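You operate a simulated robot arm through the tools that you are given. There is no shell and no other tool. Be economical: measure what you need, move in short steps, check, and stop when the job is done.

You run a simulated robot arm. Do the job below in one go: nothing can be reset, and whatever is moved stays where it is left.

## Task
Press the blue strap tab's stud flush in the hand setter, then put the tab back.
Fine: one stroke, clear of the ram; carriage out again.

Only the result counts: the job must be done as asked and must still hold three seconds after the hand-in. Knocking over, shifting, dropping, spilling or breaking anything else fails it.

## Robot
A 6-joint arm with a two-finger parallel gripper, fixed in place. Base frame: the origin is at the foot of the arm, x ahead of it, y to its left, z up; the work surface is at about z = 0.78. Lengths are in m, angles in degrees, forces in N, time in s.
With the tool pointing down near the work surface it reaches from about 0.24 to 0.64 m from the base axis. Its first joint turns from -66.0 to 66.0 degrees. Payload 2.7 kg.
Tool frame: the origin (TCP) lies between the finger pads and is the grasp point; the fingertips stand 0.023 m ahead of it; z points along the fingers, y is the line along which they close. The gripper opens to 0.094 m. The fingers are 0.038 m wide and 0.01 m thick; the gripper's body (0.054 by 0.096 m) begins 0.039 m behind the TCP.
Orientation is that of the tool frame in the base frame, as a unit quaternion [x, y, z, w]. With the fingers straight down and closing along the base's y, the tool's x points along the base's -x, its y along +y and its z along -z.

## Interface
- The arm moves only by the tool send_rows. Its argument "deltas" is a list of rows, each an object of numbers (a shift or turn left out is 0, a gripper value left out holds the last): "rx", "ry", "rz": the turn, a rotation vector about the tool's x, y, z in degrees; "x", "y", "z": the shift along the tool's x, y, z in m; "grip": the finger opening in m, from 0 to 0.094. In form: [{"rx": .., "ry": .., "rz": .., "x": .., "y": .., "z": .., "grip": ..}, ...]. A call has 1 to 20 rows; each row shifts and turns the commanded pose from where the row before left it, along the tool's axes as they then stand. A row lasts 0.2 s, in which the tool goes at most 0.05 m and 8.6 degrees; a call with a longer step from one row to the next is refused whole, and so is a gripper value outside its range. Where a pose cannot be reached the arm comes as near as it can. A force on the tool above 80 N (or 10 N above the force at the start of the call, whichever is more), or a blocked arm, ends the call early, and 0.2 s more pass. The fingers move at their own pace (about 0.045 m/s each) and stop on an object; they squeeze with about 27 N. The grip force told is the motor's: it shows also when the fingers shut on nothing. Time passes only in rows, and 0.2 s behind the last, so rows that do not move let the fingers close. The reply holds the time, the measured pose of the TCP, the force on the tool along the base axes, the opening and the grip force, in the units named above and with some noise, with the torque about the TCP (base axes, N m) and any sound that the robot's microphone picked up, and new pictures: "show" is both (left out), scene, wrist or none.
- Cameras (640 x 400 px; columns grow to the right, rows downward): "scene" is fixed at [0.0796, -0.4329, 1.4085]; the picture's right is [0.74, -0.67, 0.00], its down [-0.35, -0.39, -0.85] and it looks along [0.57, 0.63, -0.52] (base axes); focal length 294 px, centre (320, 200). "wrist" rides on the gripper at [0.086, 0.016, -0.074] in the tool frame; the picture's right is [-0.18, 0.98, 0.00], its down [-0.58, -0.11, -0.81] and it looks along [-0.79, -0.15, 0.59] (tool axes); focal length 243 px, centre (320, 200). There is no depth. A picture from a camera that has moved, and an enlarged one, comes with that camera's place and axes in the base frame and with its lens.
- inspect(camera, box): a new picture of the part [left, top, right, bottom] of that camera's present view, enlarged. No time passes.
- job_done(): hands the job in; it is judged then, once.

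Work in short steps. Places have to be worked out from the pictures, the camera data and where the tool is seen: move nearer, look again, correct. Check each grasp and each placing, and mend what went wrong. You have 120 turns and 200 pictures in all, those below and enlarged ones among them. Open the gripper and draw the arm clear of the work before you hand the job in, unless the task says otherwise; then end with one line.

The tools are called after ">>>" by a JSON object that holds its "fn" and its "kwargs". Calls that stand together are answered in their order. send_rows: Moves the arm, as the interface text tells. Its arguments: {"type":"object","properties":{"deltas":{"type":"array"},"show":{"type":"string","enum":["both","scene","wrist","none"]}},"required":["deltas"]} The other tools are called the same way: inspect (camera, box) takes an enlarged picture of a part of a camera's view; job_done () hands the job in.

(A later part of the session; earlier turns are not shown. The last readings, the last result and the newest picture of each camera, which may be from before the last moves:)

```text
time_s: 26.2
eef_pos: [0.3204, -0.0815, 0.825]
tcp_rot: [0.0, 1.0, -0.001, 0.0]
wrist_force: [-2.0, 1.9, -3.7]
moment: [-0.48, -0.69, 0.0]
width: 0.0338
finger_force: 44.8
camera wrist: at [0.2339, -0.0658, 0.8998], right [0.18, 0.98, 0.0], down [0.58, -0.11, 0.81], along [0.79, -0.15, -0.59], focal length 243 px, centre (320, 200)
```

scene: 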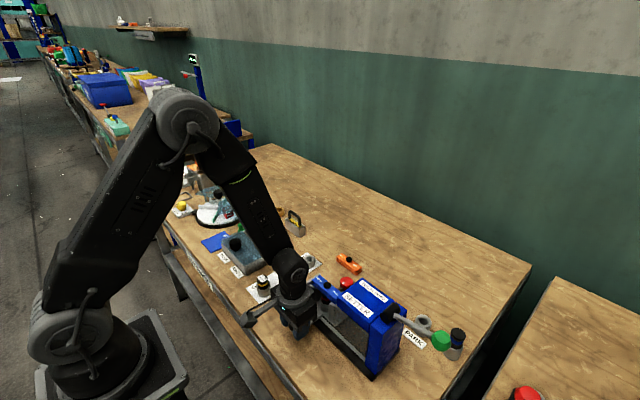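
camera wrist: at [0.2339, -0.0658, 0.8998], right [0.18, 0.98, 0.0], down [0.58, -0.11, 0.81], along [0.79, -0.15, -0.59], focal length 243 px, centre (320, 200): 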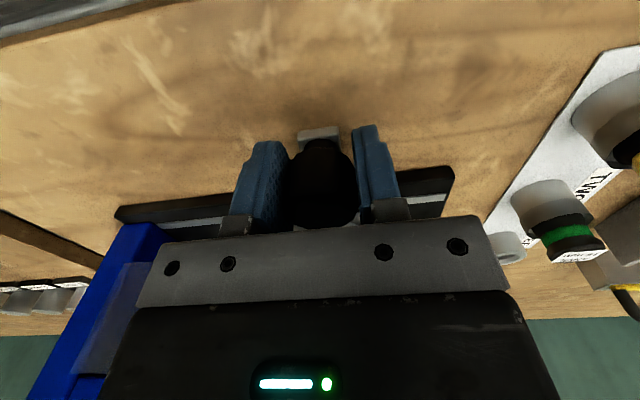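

The carriage slides freely with the tab. I check the clearance between the tab and the head before going on.

>>> {"fn": "inspect", "kwargs": {"camera": "scene", "box": [300, 260, 400, 340]}}

```text
5.00 times, centred on (350, 300) of scene
camera zoom: at [0.0795, -0.4329, 1.4085], right [0.74, -0.67, 0.0], down [-0.35, -0.39, -0.85], along [0.57, 0.63, -0.52], focal length 1472 px, centre (170, -300)
```

zoom: 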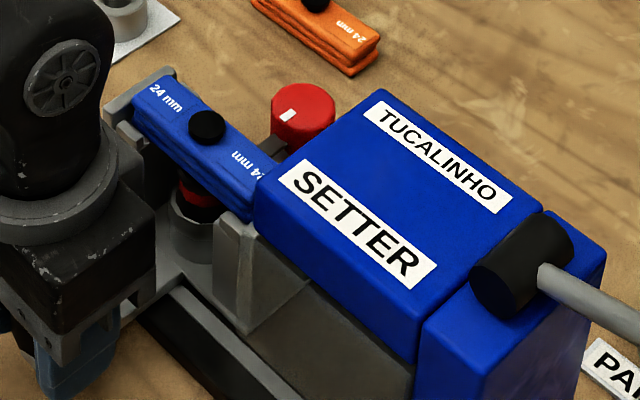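

The post and tab pass under the head. I continue in short steps with force monitoring.

>>> {"fn": "send_rows", "kwargs": {"deltas": [{"y": -0.007}, {"y": -0.007}, {"y": -0.007}, {"y": -0.007}], "show": "none"}}

>>> {"fn": "inspect", "kwargs": {"camera": "scene", "box": [300, 260, 400, 340]}}

```text
time_s: 27.2
eef_pos: [0.3195, -0.1107, 0.8259]
tcp_rot: [0.001, 1.0, 0.001, -0.001]
wrist_force: [-5.5, 1.3, -8.6]
moment: [-0.57, -1.25, 0.08]
width: 0.0338
finger_force: 44.5
```

```text
5.00 times, centred on (350, 300) of scene
camera zoom: at [0.0795, -0.4329, 1.4085], right [0.74, -0.67, 0.0], down [-0.35, -0.39, -0.85], along [0.57, 0.63, -0.52], focal length 1472 px, centre (170, -300)
```

zoom: 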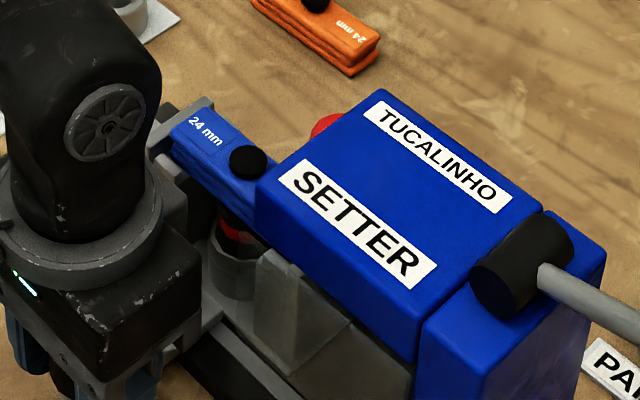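

Small side forces are building up (x -5.5, z -8.6), so I relieve them slightly and continue.

>>> {"fn": "send_rows", "kwargs": {"deltas": [{"y": -0.007, "z": 0.0007, "x": 0.0006}, {"y": -0.007}, {"y": -0.007}], "show": "none"}}

>>> {"fn": "send_rows", "kwargs": {"deltas": [{"y": -0.006}, {"y": -0.006}, {"y": -0.006}], "show": "none"}}

>>> {"fn": "inspect", "kwargs": {"camera": "scene", "box": [300, 260, 400, 340]}}

```text
time_s: 28.0
eef_pos: [0.3211, -0.1306, 0.8251]
tcp_rot: [-0.001, 1.0, 0.0, 0.001]
wrist_force: [8.8, 0.3, -9.0]
moment: [0.5, 0.94, 0.16]
width: 0.0341
finger_force: 44.8
```

```text
time_s: 28.8
eef_pos: [0.3199, -0.1486, 0.8256]
tcp_rot: [0.0, 1.0, 0.0, 0.001]
wrist_force: [0.7, 1.6, 0.2]
moment: [0.41, -0.48, 0.35]
width: 0.0336
finger_force: 45.2
```

```text
5.00 times, centred on (350, 300) of scene
camera zoom: at [0.0796, -0.4329, 1.4085], right [0.74, -0.67, 0.0], down [-0.35, -0.39, -0.85], along [0.57, 0.63, -0.52], focal length 1472 px, centre (170, -300)
```

zoom: 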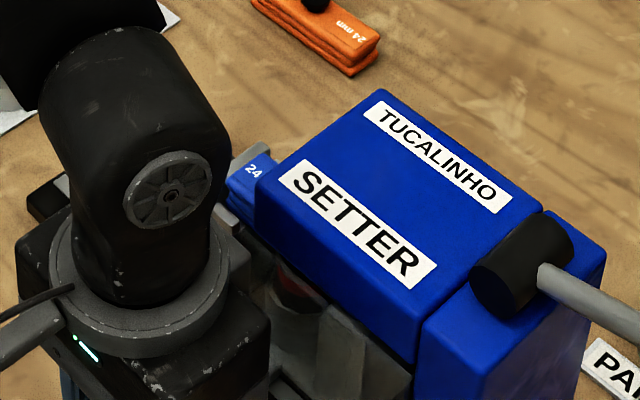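

The tab is going under the head without contact. I continue until the end stop shows in Fy.

>>> {"fn": "send_rows", "kwargs": {"deltas": [{"y": -0.006}, {"y": -0.006}, {"y": -0.006}], "show": "none"}}

>>> {"fn": "send_rows", "kwargs": {"deltas": [{"y": -0.004}, {"y": -0.004}, {"y": -0.004}], "show": "both"}}

```text
time_s: 29.6
eef_pos: [0.3195, -0.1679, 0.8255]
tcp_rot: [0.0, 1.0, 0.0, 0.001]
wrist_force: [4.1, 0.9, 18.4]
moment: [0.56, 1.01, -0.03]
width: 0.0338
finger_force: 44.6
```

```text
time_s: 30.4
eef_pos: [0.32, -0.1797, 0.8249]
tcp_rot: [0.0, 1.0, -0.001, 0.0]
wrist_force: [6.7, 0.1, 15.6]
moment: [0.49, 0.15, 0.11]
width: 0.0338
finger_force: 45.1
camera wrist: at [0.2336, -0.1631, 0.8995], right [0.18, 0.98, 0.0], down [0.58, -0.11, 0.81], along [0.79, -0.15, -0.59], focal length 243 px, centre (320, 200)
```

scene: 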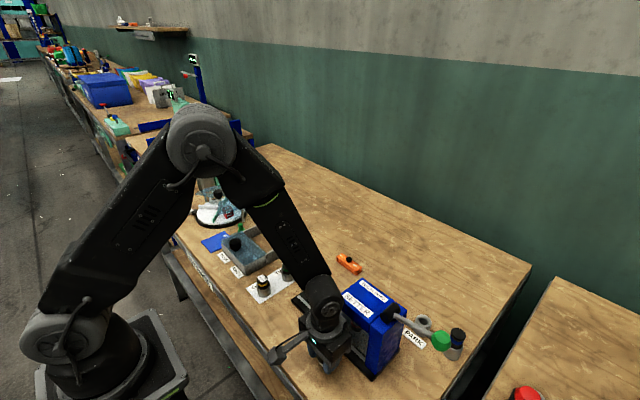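
wrist: 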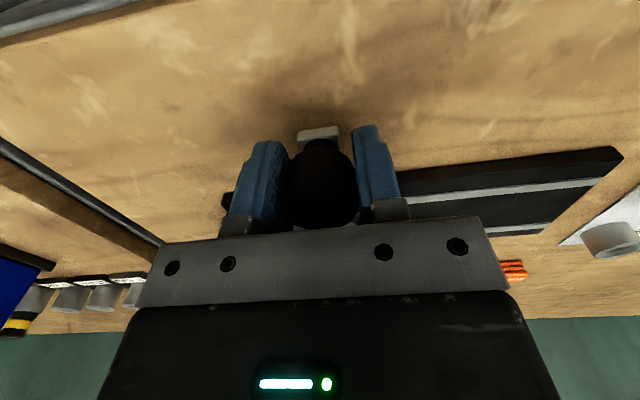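

There is no end stop yet at y=-0.18 (Fy≈0). I ease z by 0.5 mm and continue in 3 mm steps.

>>> {"fn": "send_rows", "kwargs": {"deltas": [{"y": -0.003, "z": -0.0005}, {"y": -0.003}, {"y": -0.003}], "show": "none"}}

>>> {"fn": "send_rows", "kwargs": {"deltas": [{"y": -0.003}, {"y": -0.003}], "show": "none"}}

>>> {"fn": "inspect", "kwargs": {"camera": "scene", "box": [300, 260, 420, 385]}}

```text
time_s: 31.3
eef_pos: [0.3195, -0.1797, 0.8254]
tcp_rot: [-0.004, 1.0, 0.003, -0.004]
wrist_force: [2.6, 19.6, 4.3]
moment: [-0.76, -0.39, 0.0]
width: 0.0338
finger_force: 45.6
stopped in row 3: the force on the tool passed its limit at 82 N (the readings are from after the stop); the commanded pose is now the measured one
```

```text
time_s: 31.9
eef_pos: [0.3191, -0.1798, 0.8262]
tcp_rot: [-0.006, 1.0, 0.006, -0.007]
wrist_force: [0.3, 19.0, 5.8]
moment: [-0.75, -0.7, 0.03]
width: 0.034
finger_force: 45.7
stopped in row 2: the force on the tool passed its limit at 82 N (the readings are from after the stop); the commanded pose is now the measured one
```

```text
3.20 times, centred on (360, 322) of scene
camera zoom: at [0.0794, -0.4325, 1.4087], right [0.74, -0.67, 0.0], down [-0.35, -0.39, -0.85], along [0.57, 0.63, -0.52], focal length 942 px, centre (192, -192)
```

zoom: 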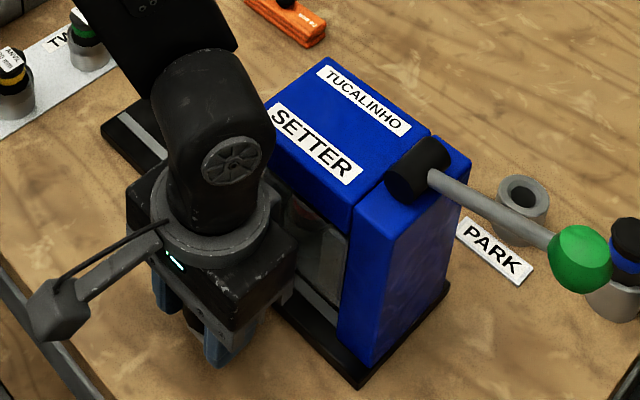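

Hard stop at y=-0.180 after 120 mm of travel: the carriage is fully in. I release the knob and rise.

>>> {"fn": "send_rows", "kwargs": {"deltas": [{"y": 0.0005}, {"grip": 0.075}, {}, {}, {"z": -0.03}, {"z": -0.04}, {"z": -0.04}, {}], "show": "both"}}

>>> {"fn": "inspect", "kwargs": {"camera": "scene", "box": [290, 260, 410, 385]}}

>>> {"fn": "inspect", "kwargs": {"camera": "wrist", "box": [220, 60, 430, 240]}}

```text
time_s: 33.7
eef_pos: [0.3196, -0.1838, 0.9347]
tcp_rot: [-0.006, 1.0, 0.005, -0.007]
wrist_force: [0.1, 0.0, 0.1]
moment: [0.01, 0.01, 0.03]
width: 0.0748
finger_force: 0.1
camera wrist: at [0.2352, -0.1696, 1.0103], right [0.17, 0.98, 0.01], down [0.59, -0.11, 0.8], along [0.79, -0.13, -0.6], focal length 243 px, centre (320, 200)
```

scene: 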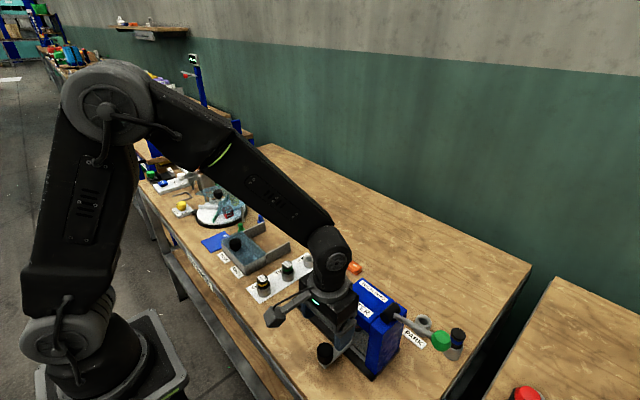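
wrist: 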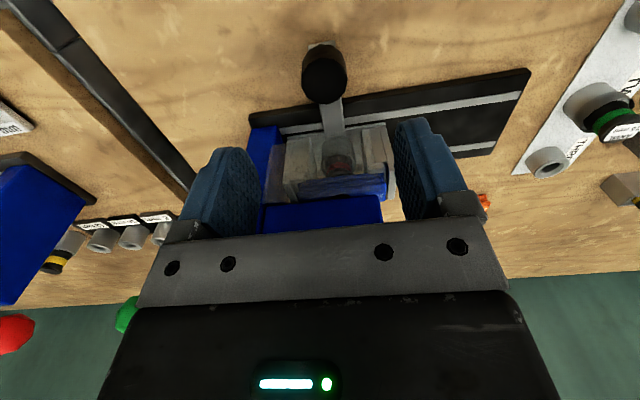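

```text
3.20 times, centred on (350, 322) of scene
camera zoom: at [0.0796, -0.4329, 1.4085], right [0.74, -0.67, 0.0], down [-0.35, -0.39, -0.85], along [0.57, 0.63, -0.52], focal length 942 px, centre (224, -192)
```

zoom: 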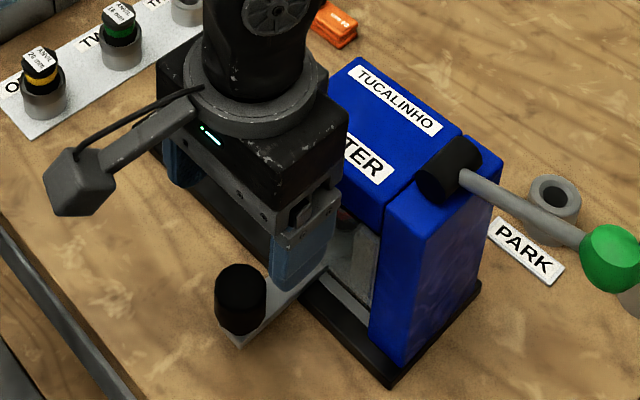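

```text
2.22 times, centred on (325, 150) of wrist
camera zoom: at [0.2352, -0.1696, 1.0103], right [0.17, 0.98, 0.01], down [0.59, -0.11, 0.8], along [0.79, -0.13, -0.6], focal length 539 px, centre (309, 311)
```

zoom: 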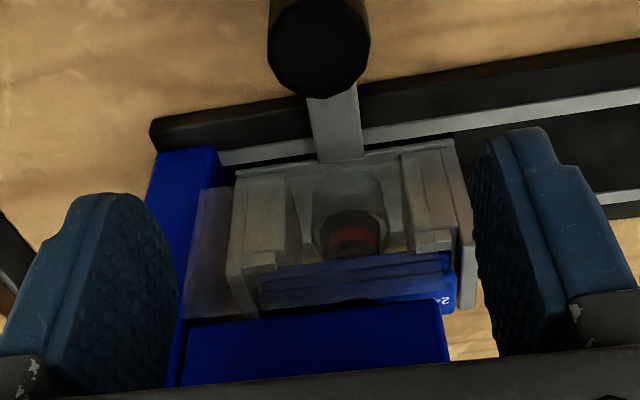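

The carriage is in and the tab sits under the ram. I square the tool, rise, turn it -90° and move over the green lever ball with the fingers closed.

>>> {"fn": "send_rows", "kwargs": {"deltas": [{"z": -0.05, "rx": 0.57, "ry": -0.8}, {"z": -0.05, "grip": 0.0}, {"x": -0.025, "y": -0.04}, {"x": -0.025, "y": -0.04}, {"x": -0.025, "y": -0.04}, {"x": -0.025, "y": -0.043}, {"rz": -8.12}, {"rz": -8.12}, {"rz": -8.12}, {"rz": -8.12}, {"rz": -8.12}, {"rz": -8.12}, {"rz": -8.12}, {"rz": -8.12}, {"rz": -8.12}, {"rz": -8.12}, {"rz": -8.12}, {}], "show": "both"}}

```text
time_s: 37.5
eef_pos: [0.4232, -0.345, 1.0345]
tcp_rot: [0.708, -0.706, 0.0, -0.001]
wrist_force: [-0.1, 0.1, 0.4]
moment: [0.03, 0.02, -0.01]
width: 0.0
finger_force: 26.9
camera wrist: at [0.4074, -0.4317, 1.109], right [-0.98, 0.18, 0.0], down [0.11, 0.58, 0.81], along [0.15, 0.79, -0.59], focal length 243 px, centre (320, 200)
```

scene: 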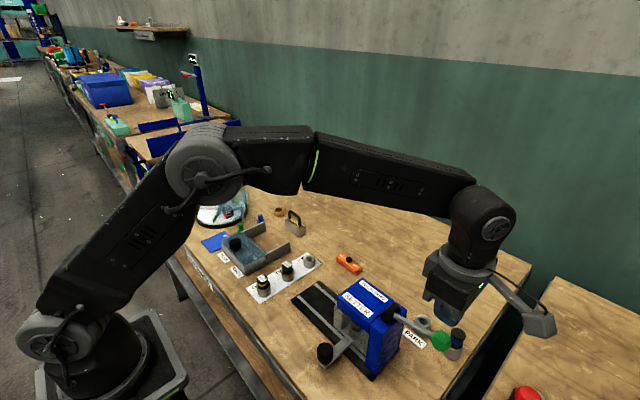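
wrist: 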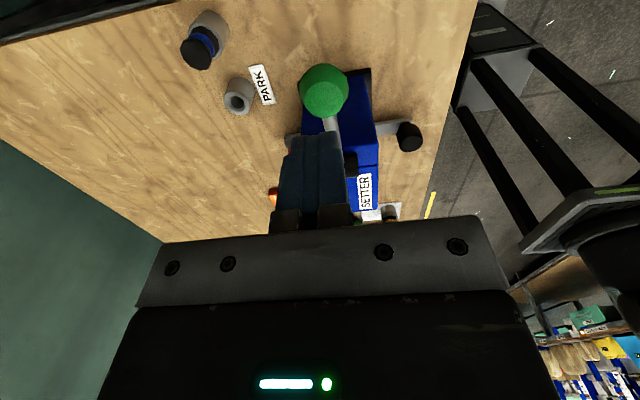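

The ball is confirmed at about (0.420,-0.351,0.963) with radius about 16 mm. I align above it and come down to just over contact.

>>> {"fn": "send_rows", "kwargs": {"deltas": [{"x": 0.008, "y": 0.003, "z": 0.015}, {"z": 0.01}, {}], "show": "wrist"}}

>>> {"fn": "inspect", "kwargs": {"camera": "scene", "box": [370, 260, 520, 370]}}

```text
time_s: 38.3
eef_pos: [0.4207, -0.3521, 1.0089]
tcp_rot: [0.707, -0.707, 0.0, -0.002]
wrist_force: [0.3, -0.1, -0.2]
moment: [0.0, 0.01, 0.01]
width: 0.0
finger_force: 26.9
camera wrist: at [0.405, -0.4392, 1.0834], right [-0.98, 0.18, 0.0], down [0.11, 0.58, 0.81], along [0.15, 0.79, -0.59], focal length 243 px, centre (320, 200)
```

wrist: 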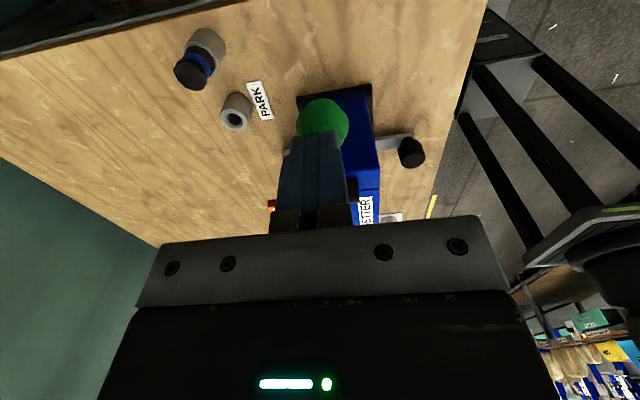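

```text
3.64 times, centred on (445, 315) of scene
camera zoom: at [0.0796, -0.4329, 1.4085], right [0.74, -0.67, 0.0], down [-0.35, -0.39, -0.85], along [0.57, 0.63, -0.52], focal length 1070 px, centre (-134, -218)
```

zoom: 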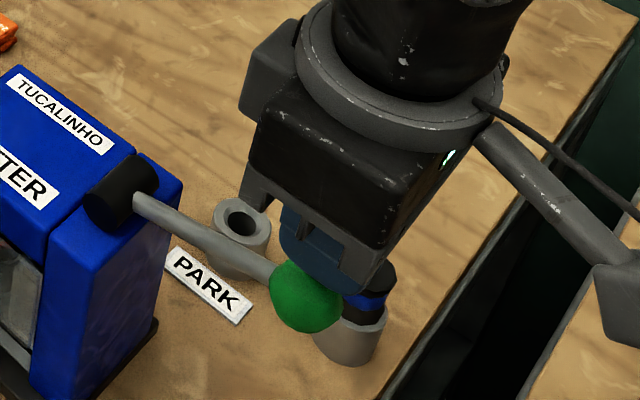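

Projecting the fingertips into the scene confirms they are above the ball. I press down slowly and watch for contact.

>>> {"fn": "send_rows", "kwargs": {"deltas": [{"y": 0.002, "z": 0.004}, {"z": 0.004}, {"z": 0.004}, {}], "show": "none"}}

```text
time_s: 39.3
eef_pos: [0.4182, -0.3525, 0.9973]
tcp_rot: [0.707, -0.707, 0.0, -0.001]
wrist_force: [-1.2, 0.7, 0.5]
moment: [-0.01, -0.03, 0.01]
width: 0.0002
finger_force: 27.0
```

>>> {"fn": "send_rows", "kwargs": {"deltas": [{"z": 0.004}, {"z": 0.004}, {"z": 0.004}, {}], "show": "wrist"}}

>>> {"fn": "inspect", "kwargs": {"camera": "scene", "box": [370, 260, 520, 370]}}

```text
time_s: 40.3
eef_pos: [0.4178, -0.3525, 0.9852]
tcp_rot: [0.707, -0.707, 0.001, 0.0]
wrist_force: [0.9, -0.1, 2.4]
moment: [-0.02, 0.03, 0.0]
width: 0.0001
finger_force: 26.9
camera wrist: at [0.403, -0.4393, 1.0595], right [-0.98, 0.18, 0.0], down [0.11, 0.58, 0.81], along [0.15, 0.79, -0.59], focal length 243 px, centre (320, 200)
```

wrist: 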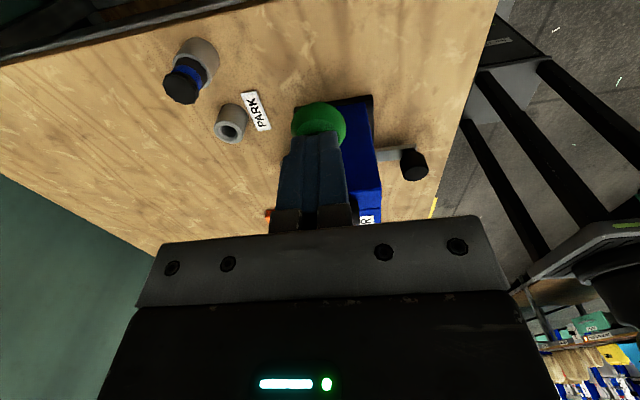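

```text
3.64 times, centred on (445, 315) of scene
camera zoom: at [0.0796, -0.4329, 1.4085], right [0.74, -0.67, 0.0], down [-0.35, -0.39, -0.85], along [0.57, 0.63, -0.52], focal length 1070 px, centre (-134, -218)
```

zoom: 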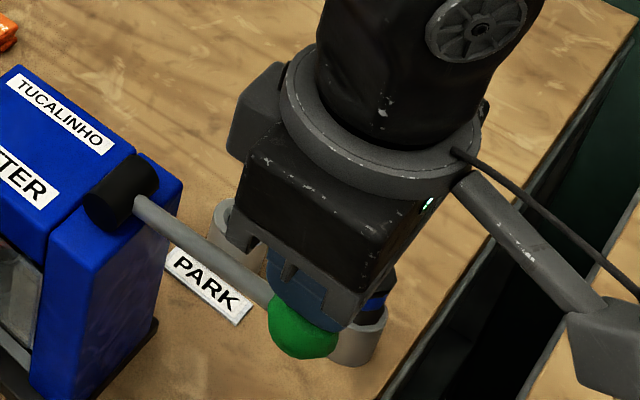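

The lever moves down with little resistance (2.4 N). I continue the same stroke along the arc.

>>> {"fn": "send_rows", "kwargs": {"deltas": [{"z": 0.005}, {"z": 0.005}, {"z": 0.005}, {"z": 0.005, "x": -0.001}], "show": "none"}}

>>> {"fn": "send_rows", "kwargs": {"deltas": [{"z": 0.005, "x": -0.001}, {"z": 0.005, "x": -0.002}, {"z": 0.004, "x": -0.002}], "show": "wrist"}}

>>> {"fn": "inspect", "kwargs": {"camera": "scene", "box": [340, 260, 490, 370]}}

```text
time_s: 41.3
eef_pos: [0.4177, -0.3525, 0.966]
tcp_rot: [-0.707, 0.707, 0.0, 0.001]
wrist_force: [-0.6, -0.6, 2.1]
moment: [-0.04, -0.01, -0.02]
width: 0.0003
finger_force: 27.3
```

```text
time_s: 42.1
eef_pos: [0.4192, -0.3471, 0.951]
tcp_rot: [-0.707, 0.707, 0.0, 0.0]
wrist_force: [0.2, -0.8, 2.9]
moment: [-0.05, 0.01, 0.01]
width: 0.0003
finger_force: 26.5
camera wrist: at [0.4028, -0.4337, 1.0257], right [-0.98, 0.18, 0.0], down [0.11, 0.58, 0.81], along [0.15, 0.79, -0.59], focal length 243 px, centre (320, 200)
```

wrist: 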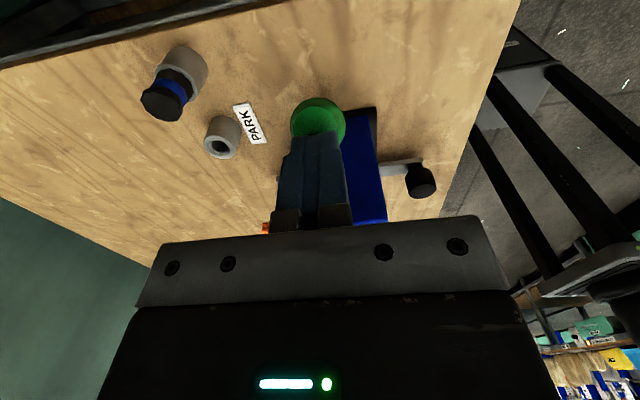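

```text
3.64 times, centred on (415, 315) of scene
camera zoom: at [0.0796, -0.4329, 1.4085], right [0.74, -0.67, 0.0], down [-0.35, -0.39, -0.85], along [0.57, 0.63, -0.52], focal length 1070 px, centre (-26, -218)
```

zoom: 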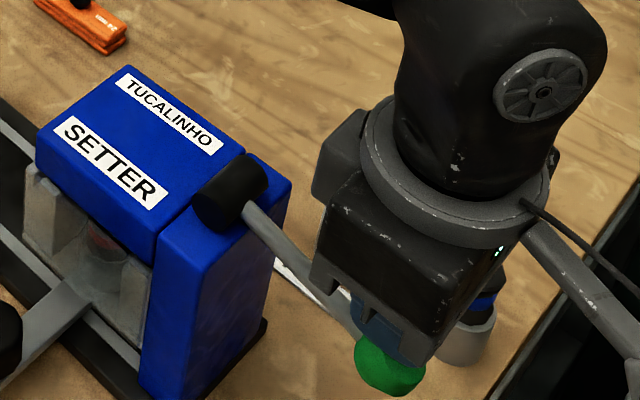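

The ball is at z≈0.912 and still easy to move. I keep pressing along the arc.

>>> {"fn": "send_rows", "kwargs": {"deltas": [{"z": 0.005, "x": -0.002}, {"z": 0.005, "x": -0.002}, {"z": 0.005, "x": -0.003}, {"z": 0.004, "x": -0.003}], "show": "none"}}

>>> {"fn": "send_rows", "kwargs": {"deltas": [{"z": 0.004, "x": -0.003}, {"z": 0.004, "x": -0.003}], "show": "wrist"}}

>>> {"fn": "inspect", "kwargs": {"camera": "scene", "box": [340, 260, 490, 370]}}

```text
time_s: 43.2
eef_pos: [0.4214, -0.344, 0.9495]
tcp_rot: [-0.707, 0.707, -0.018, -0.001]
wrist_force: [-7.0, 3.1, 16.4]
moment: [0.04, 0.19, -0.01]
width: 0.0
finger_force: 27.0
stopped in row 4: the force on the tool passed its limit at 80 N (the readings are from after the stop); the commanded pose is now the measured one
```

```text
time_s: 43.8
eef_pos: [0.4229, -0.3442, 0.9468]
tcp_rot: [0.708, -0.706, 0.028, 0.003]
wrist_force: [-14.0, -16.5, 49.2]
moment: [-0.58, 0.46, -0.07]
width: 0.0002
finger_force: 27.3
camera wrist: at [0.4038, -0.4267, 1.0249], right [-0.98, 0.18, -0.04], down [0.08, 0.61, 0.78], along [0.17, 0.77, -0.62], focal length 243 px, centre (320, 200)
```

wrist: 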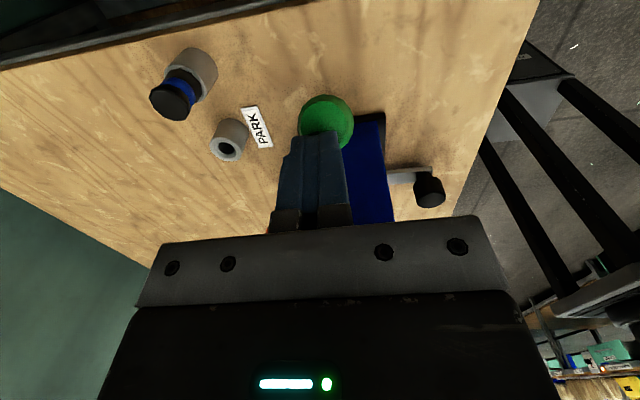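

```text
3.64 times, centred on (415, 315) of scene
camera zoom: at [0.0785, -0.4328, 1.4086], right [0.74, -0.67, 0.0], down [-0.35, -0.39, -0.85], along [0.57, 0.63, -0.52], focal length 1070 px, centre (-26, -218)
```

zoom: 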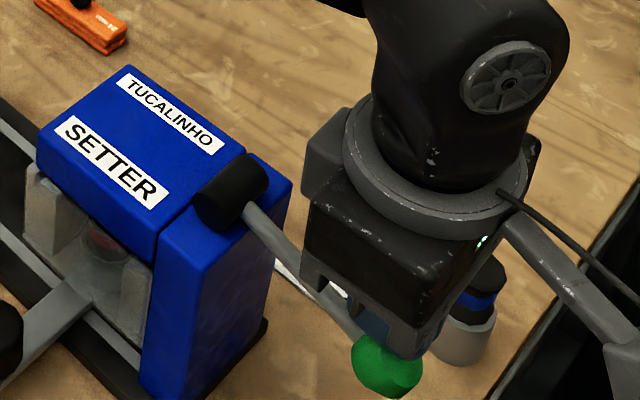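

Resistance rose sharply at ball z≈0.908: either the stud is being pressed or that is the end stop. Holding pressure (same stroke), I square the tool and press slowly to see whether it yields further.

>>> {"fn": "send_rows", "kwargs": {"deltas": [{"rx": -1.0, "ry": -1.25}, {"rx": -1.0, "ry": -1.25}, {"z": 0.001}, {"z": 0.001}, {}], "show": "none"}}

```text
time_s: 45.0
eef_pos: [0.4242, -0.3424, 0.9481]
tcp_rot: [0.709, -0.705, 0.001, -0.002]
wrist_force: [-7.2, -11.4, 57.3]
moment: [-0.59, 0.37, 0.04]
width: 0.0002
finger_force: 27.4
```

>>> {"fn": "send_rows", "kwargs": {"deltas": [{"z": 0.001, "y": 0.002}, {"z": 0.001, "y": 0.001}, {"z": 0.001}, {}], "show": "wrist"}}

>>> {"fn": "inspect", "kwargs": {"camera": "scene", "box": [300, 260, 450, 370]}}

```text
time_s: 46.0
eef_pos: [0.4244, -0.3408, 0.9482]
tcp_rot: [0.709, -0.705, 0.005, -0.003]
wrist_force: [5.4, -4.8, 64.7]
moment: [-0.41, 0.06, 0.56]
width: 0.0002
finger_force: 27.2
camera wrist: at [0.4077, -0.4284, 1.0216], right [-0.98, 0.18, -0.01], down [0.1, 0.58, 0.81], along [0.15, 0.79, -0.59], focal length 243 px, centre (320, 200)
```

wrist: 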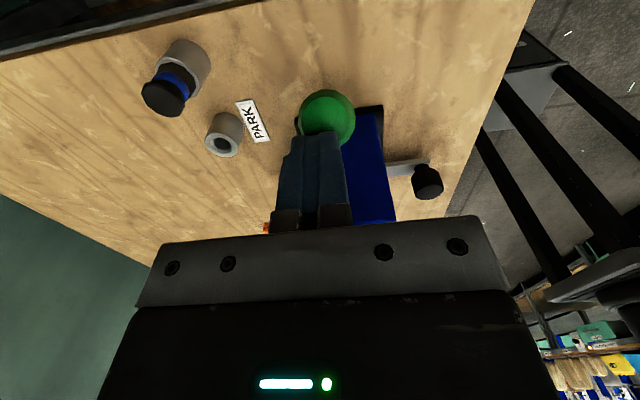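

```text
3.64 times, centred on (375, 315) of scene
camera zoom: at [0.0789, -0.4323, 1.4088], right [0.74, -0.67, 0.0], down [-0.35, -0.39, -0.85], along [0.57, 0.63, -0.52], focal length 1070 px, centre (120, -218)
```

zoom: 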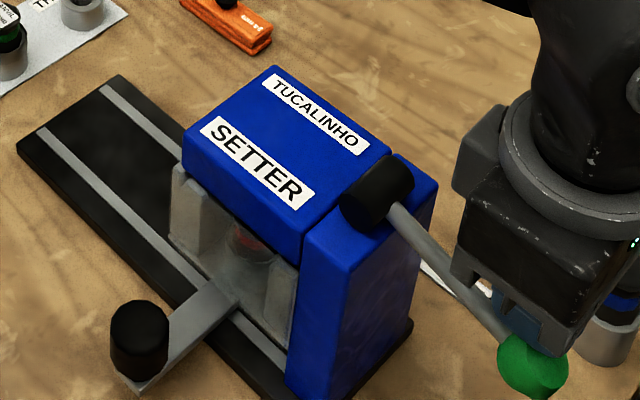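

The lever stays at a hard stop at about 65 N (peak about 80 N), so the stroke is at its end. I ease off upward and see whether the lever follows.

>>> {"fn": "send_rows", "kwargs": {"deltas": [{"z": -0.006}, {"z": -0.006}, {"z": -0.01, "x": 0.003}, {"z": -0.01}, {}], "show": "wrist"}}

>>> {"fn": "inspect", "kwargs": {"camera": "scene", "box": [340, 260, 490, 370]}}

```text
time_s: 47.2
eef_pos: [0.4192, -0.341, 0.9649]
tcp_rot: [-0.707, 0.707, 0.012, 0.002]
wrist_force: [-0.9, -0.6, 2.6]
moment: [0.01, 0.1, -0.01]
width: 0.0
finger_force: 27.4
camera wrist: at [0.4043, -0.4293, 1.0375], right [-0.98, 0.18, 0.02], down [0.12, 0.56, 0.82], along [0.14, 0.8, -0.58], focal length 243 px, centre (320, 200)
```

wrist: 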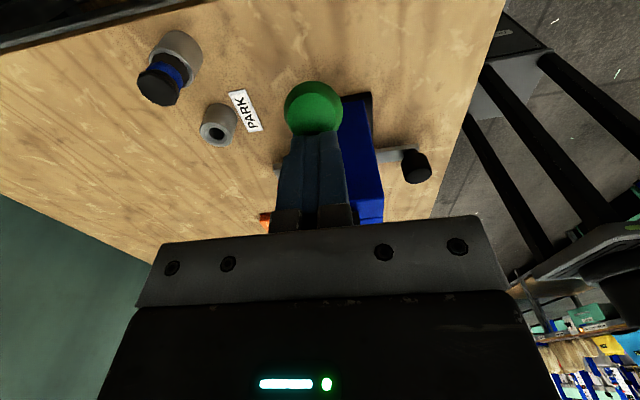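

```text
3.64 times, centred on (415, 315) of scene
camera zoom: at [0.0796, -0.4329, 1.4085], right [0.74, -0.67, 0.0], down [-0.35, -0.39, -0.85], along [0.57, 0.63, -0.52], focal length 1070 px, centre (-26, -218)
```

zoom: 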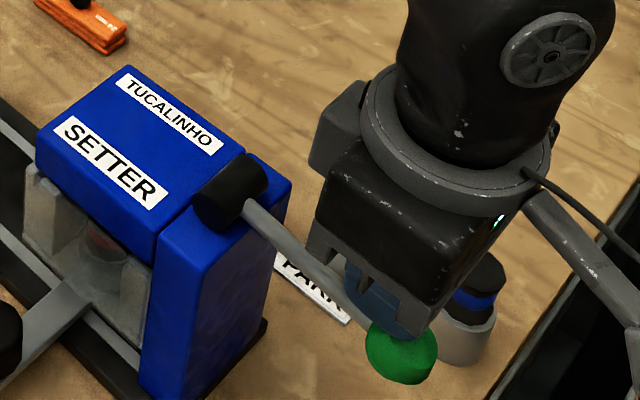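

The lever springs back with the tool. I rise fully clear, square up, and look.

>>> {"fn": "send_rows", "kwargs": {"deltas": [{"z": -0.01}, {"z": -0.01}, {"z": -0.01}, {"z": -0.015}, {"z": -0.03}, {"z": -0.03}, {}], "show": "both"}}

```text
time_s: 48.8
eef_pos: [0.4216, -0.3438, 1.0705]
tcp_rot: [0.707, -0.707, -0.012, -0.001]
wrist_force: [0.0, -0.3, 0.6]
moment: [0.0, 0.01, 0.0]
width: 0.0
finger_force: 27.2
camera wrist: at [0.4069, -0.4331, 1.1434], right [-0.98, 0.18, 0.02], down [0.12, 0.57, 0.82], along [0.14, 0.8, -0.58], focal length 243 px, centre (320, 200)
```

scene: 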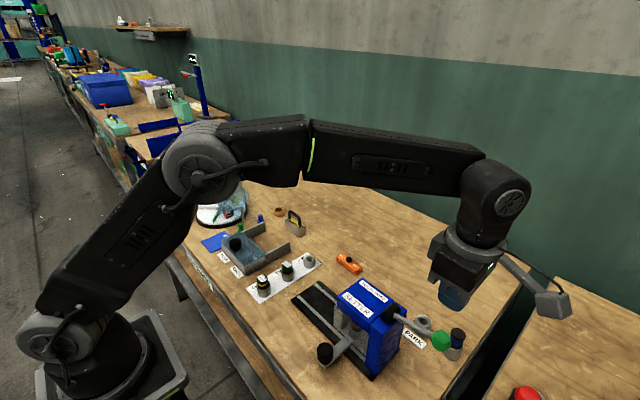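
wrist: 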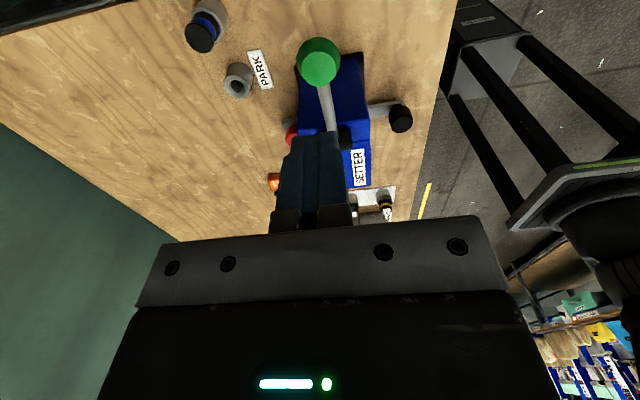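

The lever is back up by itself. Now I square the tool, turn back, and go to the carriage knob at (0.320,-0.180).

>>> {"fn": "send_rows", "kwargs": {"deltas": [{"rx": 0.97, "ry": 0.97}, {"rz": 8.18}, {"rz": 8.18}, {"rz": 8.18}, {"rz": 8.18}, {"rz": 8.18}, {"rz": 8.18}, {"rz": 8.18}, {"rz": 8.18}, {"rz": 8.18}, {"rz": 8.18}, {"rz": 8.18, "grip": 0.075}, {"x": 0.025, "y": 0.041}, {"x": 0.025, "y": 0.041}, {"x": 0.026, "y": 0.041}, {"x": 0.026, "y": 0.041}, {"z": 0.045}, {"z": 0.045}, {"z": 0.04}, {}], "show": "both"}}

```text
time_s: 53.0
eef_pos: [0.3202, -0.1811, 0.9407]
tcp_rot: [-0.001, 1.0, 0.001, 0.0]
wrist_force: [-0.9, 0.1, -0.1]
moment: [-0.02, 0.01, -0.04]
width: 0.0749
finger_force: 0.0
camera wrist: at [0.2332, -0.1641, 1.0144], right [0.18, 0.98, 0.0], down [0.58, -0.11, 0.81], along [0.79, -0.15, -0.59], focal length 243 px, centre (320, 200)
```

scene: 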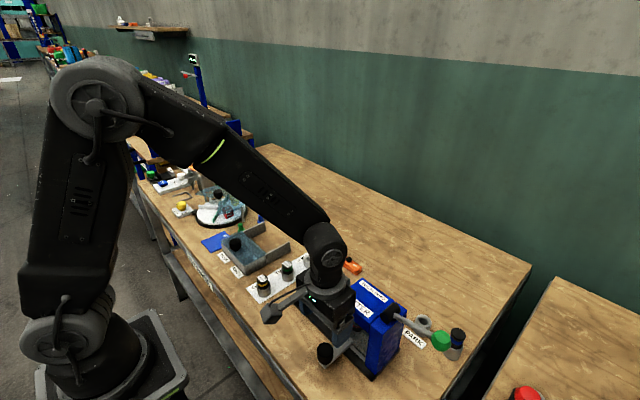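
wrist: 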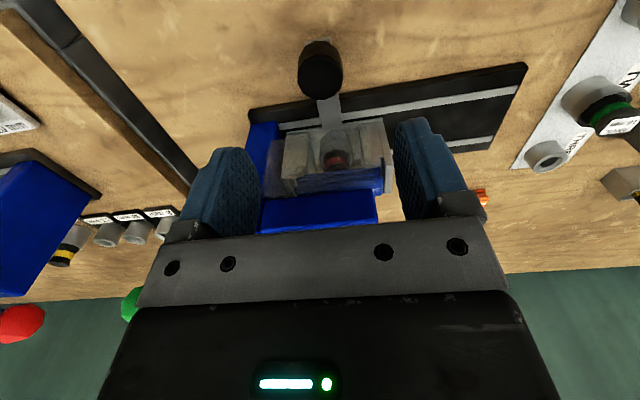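

The knob is aligned. A quick enlargement of the tab behind the guard before I grab the knob.

>>> {"fn": "inspect", "kwargs": {"camera": "wrist", "box": [240, 90, 410, 220]}}

```text
3.08 times, centred on (325, 155) of wrist
camera zoom: at [0.2332, -0.1641, 1.0144], right [0.18, 0.98, 0.0], down [0.58, -0.11, 0.81], along [0.79, -0.15, -0.59], focal length 746 px, centre (305, 338)
```

zoom: 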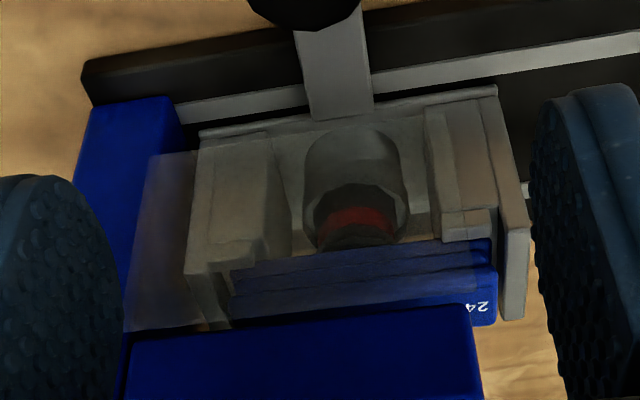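

The tab sits square in the nest. I descend, grip the knob, and draw the carriage out by 120 mm in steps.

>>> {"fn": "send_rows", "kwargs": {"deltas": [{"y": 0.001, "z": 0.04}, {"z": 0.04}, {"z": 0.0355}, {}, {"grip": 0.025}, {}, {}, {}], "show": "none"}}

>>> {"fn": "send_rows", "kwargs": {"deltas": [{"y": 0.004}, {"y": 0.006}, {"y": 0.006}, {"y": 0.007}, {"y": 0.007}], "show": "wrist"}}

```text
time_s: 54.8
eef_pos: [0.3192, -0.1786, 0.8261]
tcp_rot: [-0.001, 1.0, 0.0, 0.001]
wrist_force: [0.1, -1.9, -5.6]
moment: [-0.74, -0.15, -0.06]
width: 0.034
finger_force: 44.9
```

```text
time_s: 56.0
eef_pos: [0.3203, -0.1498, 0.8258]
tcp_rot: [0.0, 1.0, 0.0, 0.002]
wrist_force: [7.3, -0.9, -2.9]
moment: [-0.61, 0.18, 0.26]
width: 0.0339
finger_force: 45.5
camera wrist: at [0.2331, -0.1329, 0.8992], right [0.18, 0.98, 0.0], down [0.58, -0.11, 0.81], along [0.8, -0.15, -0.59], focal length 243 px, centre (320, 200)
```

wrist: 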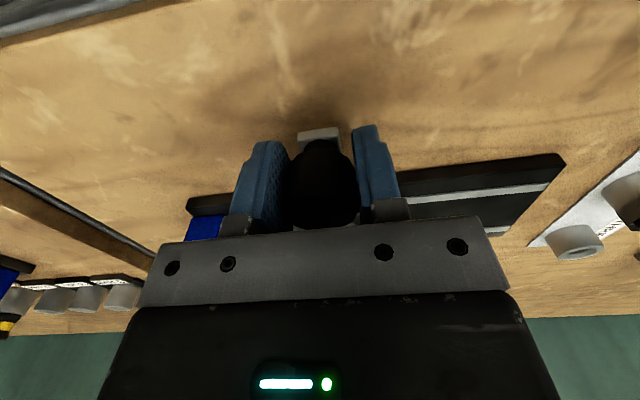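

It slides freely. I continue outward.

>>> {"fn": "send_rows", "kwargs": {"deltas": [{"y": 0.007}, {"y": 0.007}, {"y": 0.007}, {"y": 0.007}, {"y": 0.007}], "show": "none"}}

>>> {"fn": "send_rows", "kwargs": {"deltas": [{"y": 0.007}, {"y": 0.007}, {"y": 0.007}, {"y": 0.007}, {"y": 0.006}], "show": "none"}}

>>> {"fn": "inspect", "kwargs": {"camera": "scene", "box": [290, 250, 400, 340]}}

```text
time_s: 57.2
eef_pos: [0.321, -0.114, 0.8246]
tcp_rot: [0.0, 1.0, 0.001, 0.001]
wrist_force: [15.7, -1.4, -23.5]
moment: [-0.69, 0.07, 0.0]
width: 0.034
finger_force: 45.3
```

```text
time_s: 58.4
eef_pos: [0.3193, -0.0797, 0.825]
tcp_rot: [-0.001, 1.0, 0.001, 0.003]
wrist_force: [14.2, -1.3, 0.2]
moment: [-0.67, 1.25, -0.02]
width: 0.0339
finger_force: 44.8
```

```text
4.44 times, centred on (345, 295) of scene
camera zoom: at [0.0799, -0.4329, 1.4085], right [0.74, -0.67, 0.0], down [-0.35, -0.39, -0.85], along [0.57, 0.63, -0.52], focal length 1308 px, centre (209, -222)
```

zoom: 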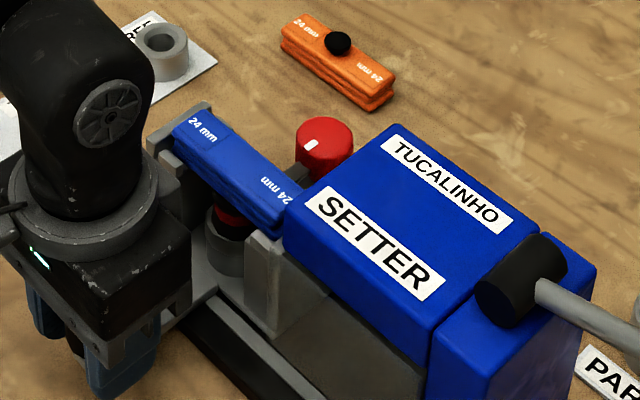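

The stud no longer stands up from the tab, so it has been pressed. I finish drawing the carriage to its outer stop gently.

>>> {"fn": "send_rows", "kwargs": {"deltas": [{"y": 0.006, "x": -0.0005}, {"y": 0.006}, {"y": 0.004}, {}], "show": "none"}}

>>> {"fn": "send_rows", "kwargs": {"deltas": [{"y": 0.0015}, {"y": 0.0015}, {"y": 0.0015}], "show": "none"}}

```text
time_s: 59.4
eef_pos: [0.3207, -0.0628, 0.8259]
tcp_rot: [0.0, 1.0, 0.002, 0.002]
wrist_force: [11.6, 2.2, -1.6]
moment: [-0.75, -0.16, 0.02]
width: 0.0339
finger_force: 45.3
```

```text
time_s: 60.2
eef_pos: [0.319, -0.0598, 0.8252]
tcp_rot: [0.0, 1.0, 0.001, 0.002]
wrist_force: [9.0, -13.2, -10.4]
moment: [-0.67, -1.0, 0.14]
width: 0.0335
finger_force: 45.1
```

The carriage is at its outer stop (y≈-0.0598, Fy -13 N). I release, rise and look at the tab.

>>> {"fn": "send_rows", "kwargs": {"deltas": [{"grip": 0.075}, {}, {}, {"z": -0.03}, {"z": -0.04}, {"z": -0.05}, {"z": -0.03}, {"x": -0.01}, {}], "show": "both"}}

>>> {"fn": "inspect", "kwargs": {"camera": "scene", "box": [290, 250, 400, 340]}}

>>> {"fn": "inspect", "kwargs": {"camera": "wrist", "box": [240, 30, 400, 190]}}

```text
time_s: 62.2
eef_pos: [0.3282, -0.058, 0.9767]
tcp_rot: [-0.001, 1.0, 0.001, 0.001]
wrist_force: [-0.4, 1.0, 0.0]
moment: [-0.01, 0.01, 0.01]
width: 0.0748
finger_force: 0.0
camera wrist: at [0.2423, -0.0429, 1.0512], right [0.18, 0.98, 0.0], down [0.58, -0.11, 0.81], along [0.79, -0.15, -0.59], focal length 243 px, centre (320, 200)
```

scene: 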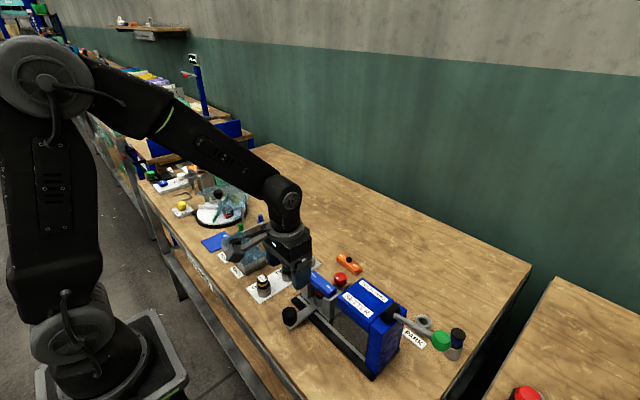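
wrist: 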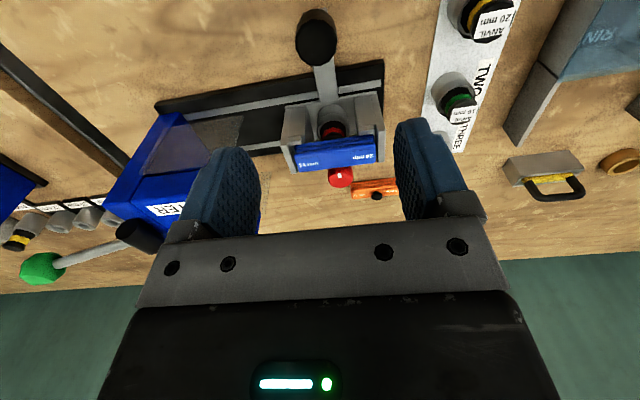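

```text
4.44 times, centred on (345, 295) of scene
camera zoom: at [0.0796, -0.4329, 1.4085], right [0.74, -0.67, 0.0], down [-0.35, -0.39, -0.85], along [0.57, 0.63, -0.52], focal length 1308 px, centre (209, -222)
```

zoom: 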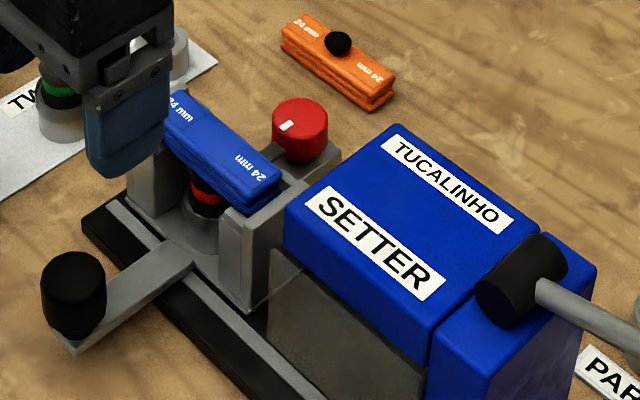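

```text
2.50 times, centred on (320, 110) of wrist
camera zoom: at [0.2423, -0.0429, 1.0512], right [0.18, 0.98, 0.0], down [0.58, -0.11, 0.81], along [0.79, -0.15, -0.59], focal length 606 px, centre (320, 425)
```

zoom: 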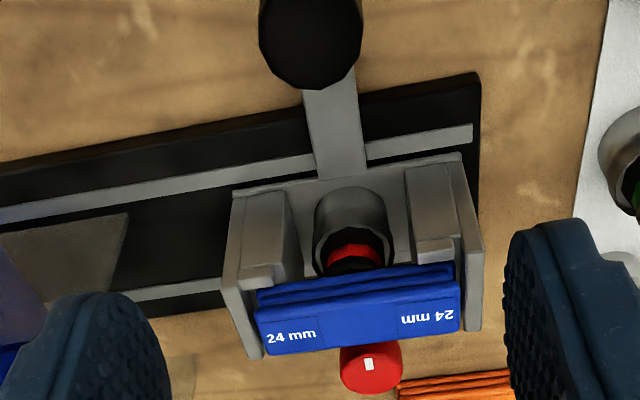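

No stud protrudes any more. I turn to the +90° orientation above the nest to check its top face and prepare the pick.

>>> {"fn": "send_rows", "kwargs": {"deltas": [{"z": -0.03}, {"x": -0.04, "grip": 0.05}, {"x": -0.04, "y": -0.002}, {"x": -0.012}, {"rz": 8.18}, {"rz": 8.18}, {"rz": 8.18}, {"rz": 8.18}, {"rz": 8.18}, {"rz": 8.18}, {"rz": 8.18}, {"rz": 8.18}, {"rz": 8.18}, {"rz": 8.18}, {"rz": 8.2}, {}], "show": "wrist"}}

>>> {"fn": "inspect", "kwargs": {"camera": "wrist", "box": [260, 0, 400, 110]}}

>>> {"fn": "inspect", "kwargs": {"camera": "scene", "box": [300, 260, 360, 310]}}

```text
time_s: 65.6
eef_pos: [0.4197, -0.0615, 1.0051]
tcp_rot: [0.707, 0.707, 0.002, -0.001]
wrist_force: [-0.5, -0.3, -0.6]
moment: [-0.04, -0.01, -0.03]
width: 0.05
finger_force: 0.1
camera wrist: at [0.4369, 0.0248, 1.0801], right [0.98, -0.18, 0.0], down [-0.11, -0.58, 0.8], along [-0.15, -0.79, -0.59], focal length 243 px, centre (320, 200)
```

wrist: 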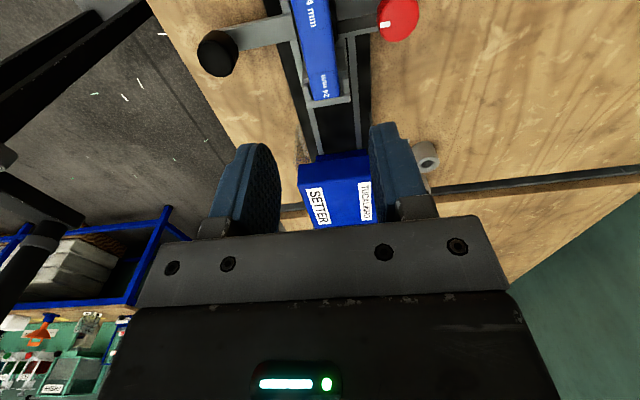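

```text
3.64 times, centred on (330, 55) of wrist
camera zoom: at [0.4369, 0.0248, 1.0801], right [0.98, -0.18, 0.0], down [-0.11, -0.58, 0.8], along [-0.15, -0.79, -0.59], focal length 882 px, centre (284, 727)
```

zoom: 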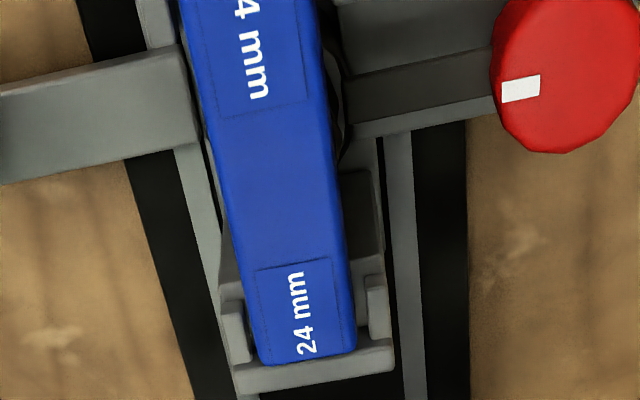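

```text
8.00 times, centred on (330, 285) of scene
camera zoom: at [0.0796, -0.4329, 1.4085], right [0.74, -0.67, 0.0], down [-0.35, -0.39, -0.85], along [0.57, 0.63, -0.52], focal length 2355 px, centre (240, -480)
```

zoom: 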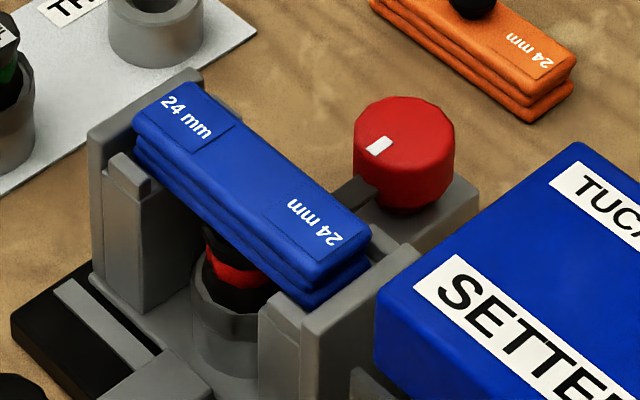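

The stud is fully in and the top face is clear. I descend to the pick height (z≈0.878) with 50 mm opening.

>>> {"fn": "send_rows", "kwargs": {"deltas": [{"x": -0.001, "y": 0.0008, "z": 0.04}, {"z": 0.04}, {"z": 0.03}, {"z": 0.017}, {}], "show": "wrist"}}

```text
time_s: 66.8
eef_pos: [0.4216, -0.0613, 0.8787]
tcp_rot: [0.706, 0.708, 0.002, -0.001]
wrist_force: [-0.2, 0.6, -0.5]
moment: [-0.02, 0.02, 0.0]
width: 0.0503
finger_force: 0.0
camera wrist: at [0.4376, 0.0242, 0.9535], right [0.98, -0.18, 0.0], down [-0.11, -0.58, 0.8], along [-0.15, -0.79, -0.59], focal length 243 px, centre (320, 200)
```

wrist: 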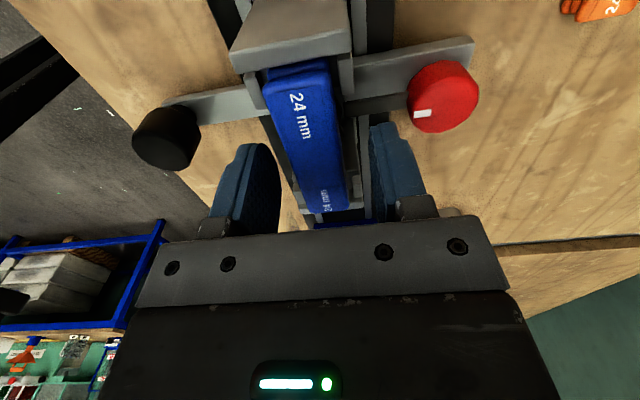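

The tab is centred between the fingers, so I close on it.

>>> {"fn": "send_rows", "kwargs": {"deltas": [{"grip": 0.015}, {}, {}, {}], "show": "none"}}

>>> {"fn": "send_rows", "kwargs": {"deltas": [{"z": -0.004}, {"z": -0.01}, {"z": -0.03}, {"z": -0.03}, {}], "show": "both"}}

```text
time_s: 67.8
eef_pos: [0.4206, -0.0617, 0.8783]
tcp_rot: [0.707, 0.707, 0.001, -0.001]
wrist_force: [-0.8, -0.7, 0.7]
moment: [-0.05, -0.01, -0.01]
width: 0.0247
finger_force: 26.9
```

```text
time_s: 69.0
eef_pos: [0.4219, -0.0634, 0.9537]
tcp_rot: [0.707, 0.708, 0.002, 0.0]
wrist_force: [0.5, -0.8, -0.8]
moment: [0.0, 0.01, -0.01]
width: 0.0253
finger_force: 26.7
camera wrist: at [0.4382, 0.0235, 1.0277], right [0.98, -0.18, 0.0], down [-0.11, -0.58, 0.8], along [-0.15, -0.79, -0.59], focal length 243 px, centre (320, 200)
```

scene: 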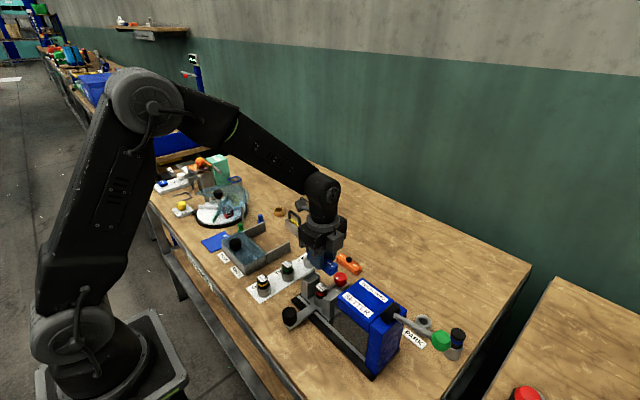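
wrist: 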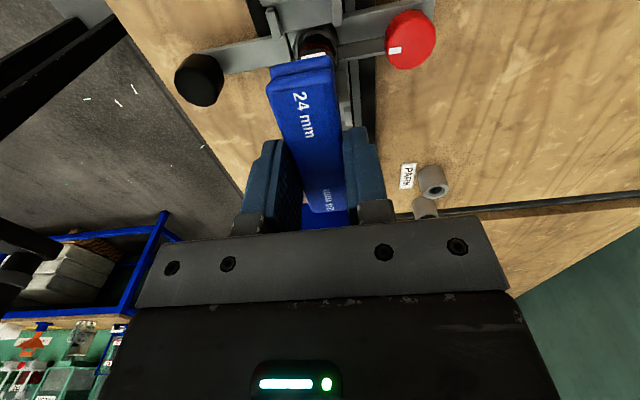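

The tab is held as at the first pick. I carry it back over its original place, x first and then y.

>>> {"fn": "send_rows", "kwargs": {"deltas": [{"y": 0.04}, {"y": 0.04}, {"y": 0.04}, {"y": 0.0365}, {"x": -0.03}, {"x": -0.0295}, {"z": 0.04}, {"z": 0.04}, {"z": 0.03}, {}], "show": "both"}}

```text
time_s: 71.2
eef_pos: [0.5803, -0.1223, 0.8428]
tcp_rot: [0.706, 0.708, 0.003, 0.001]
wrist_force: [0.1, -0.2, -0.9]
moment: [-0.01, 0.01, -0.04]
width: 0.025
finger_force: 27.4
camera wrist: at [0.5963, -0.0354, 0.9179], right [0.98, -0.18, 0.0], down [-0.11, -0.58, 0.8], along [-0.15, -0.79, -0.59], focal length 243 px, centre (320, 200)
```

scene: 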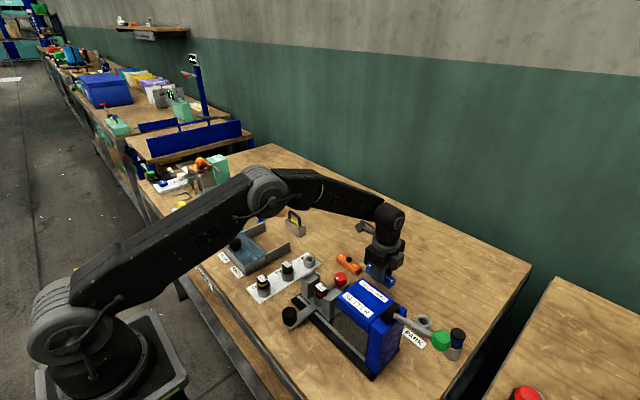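
wrist: 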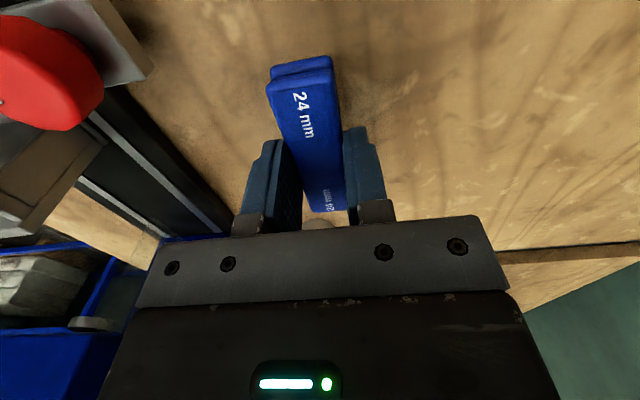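

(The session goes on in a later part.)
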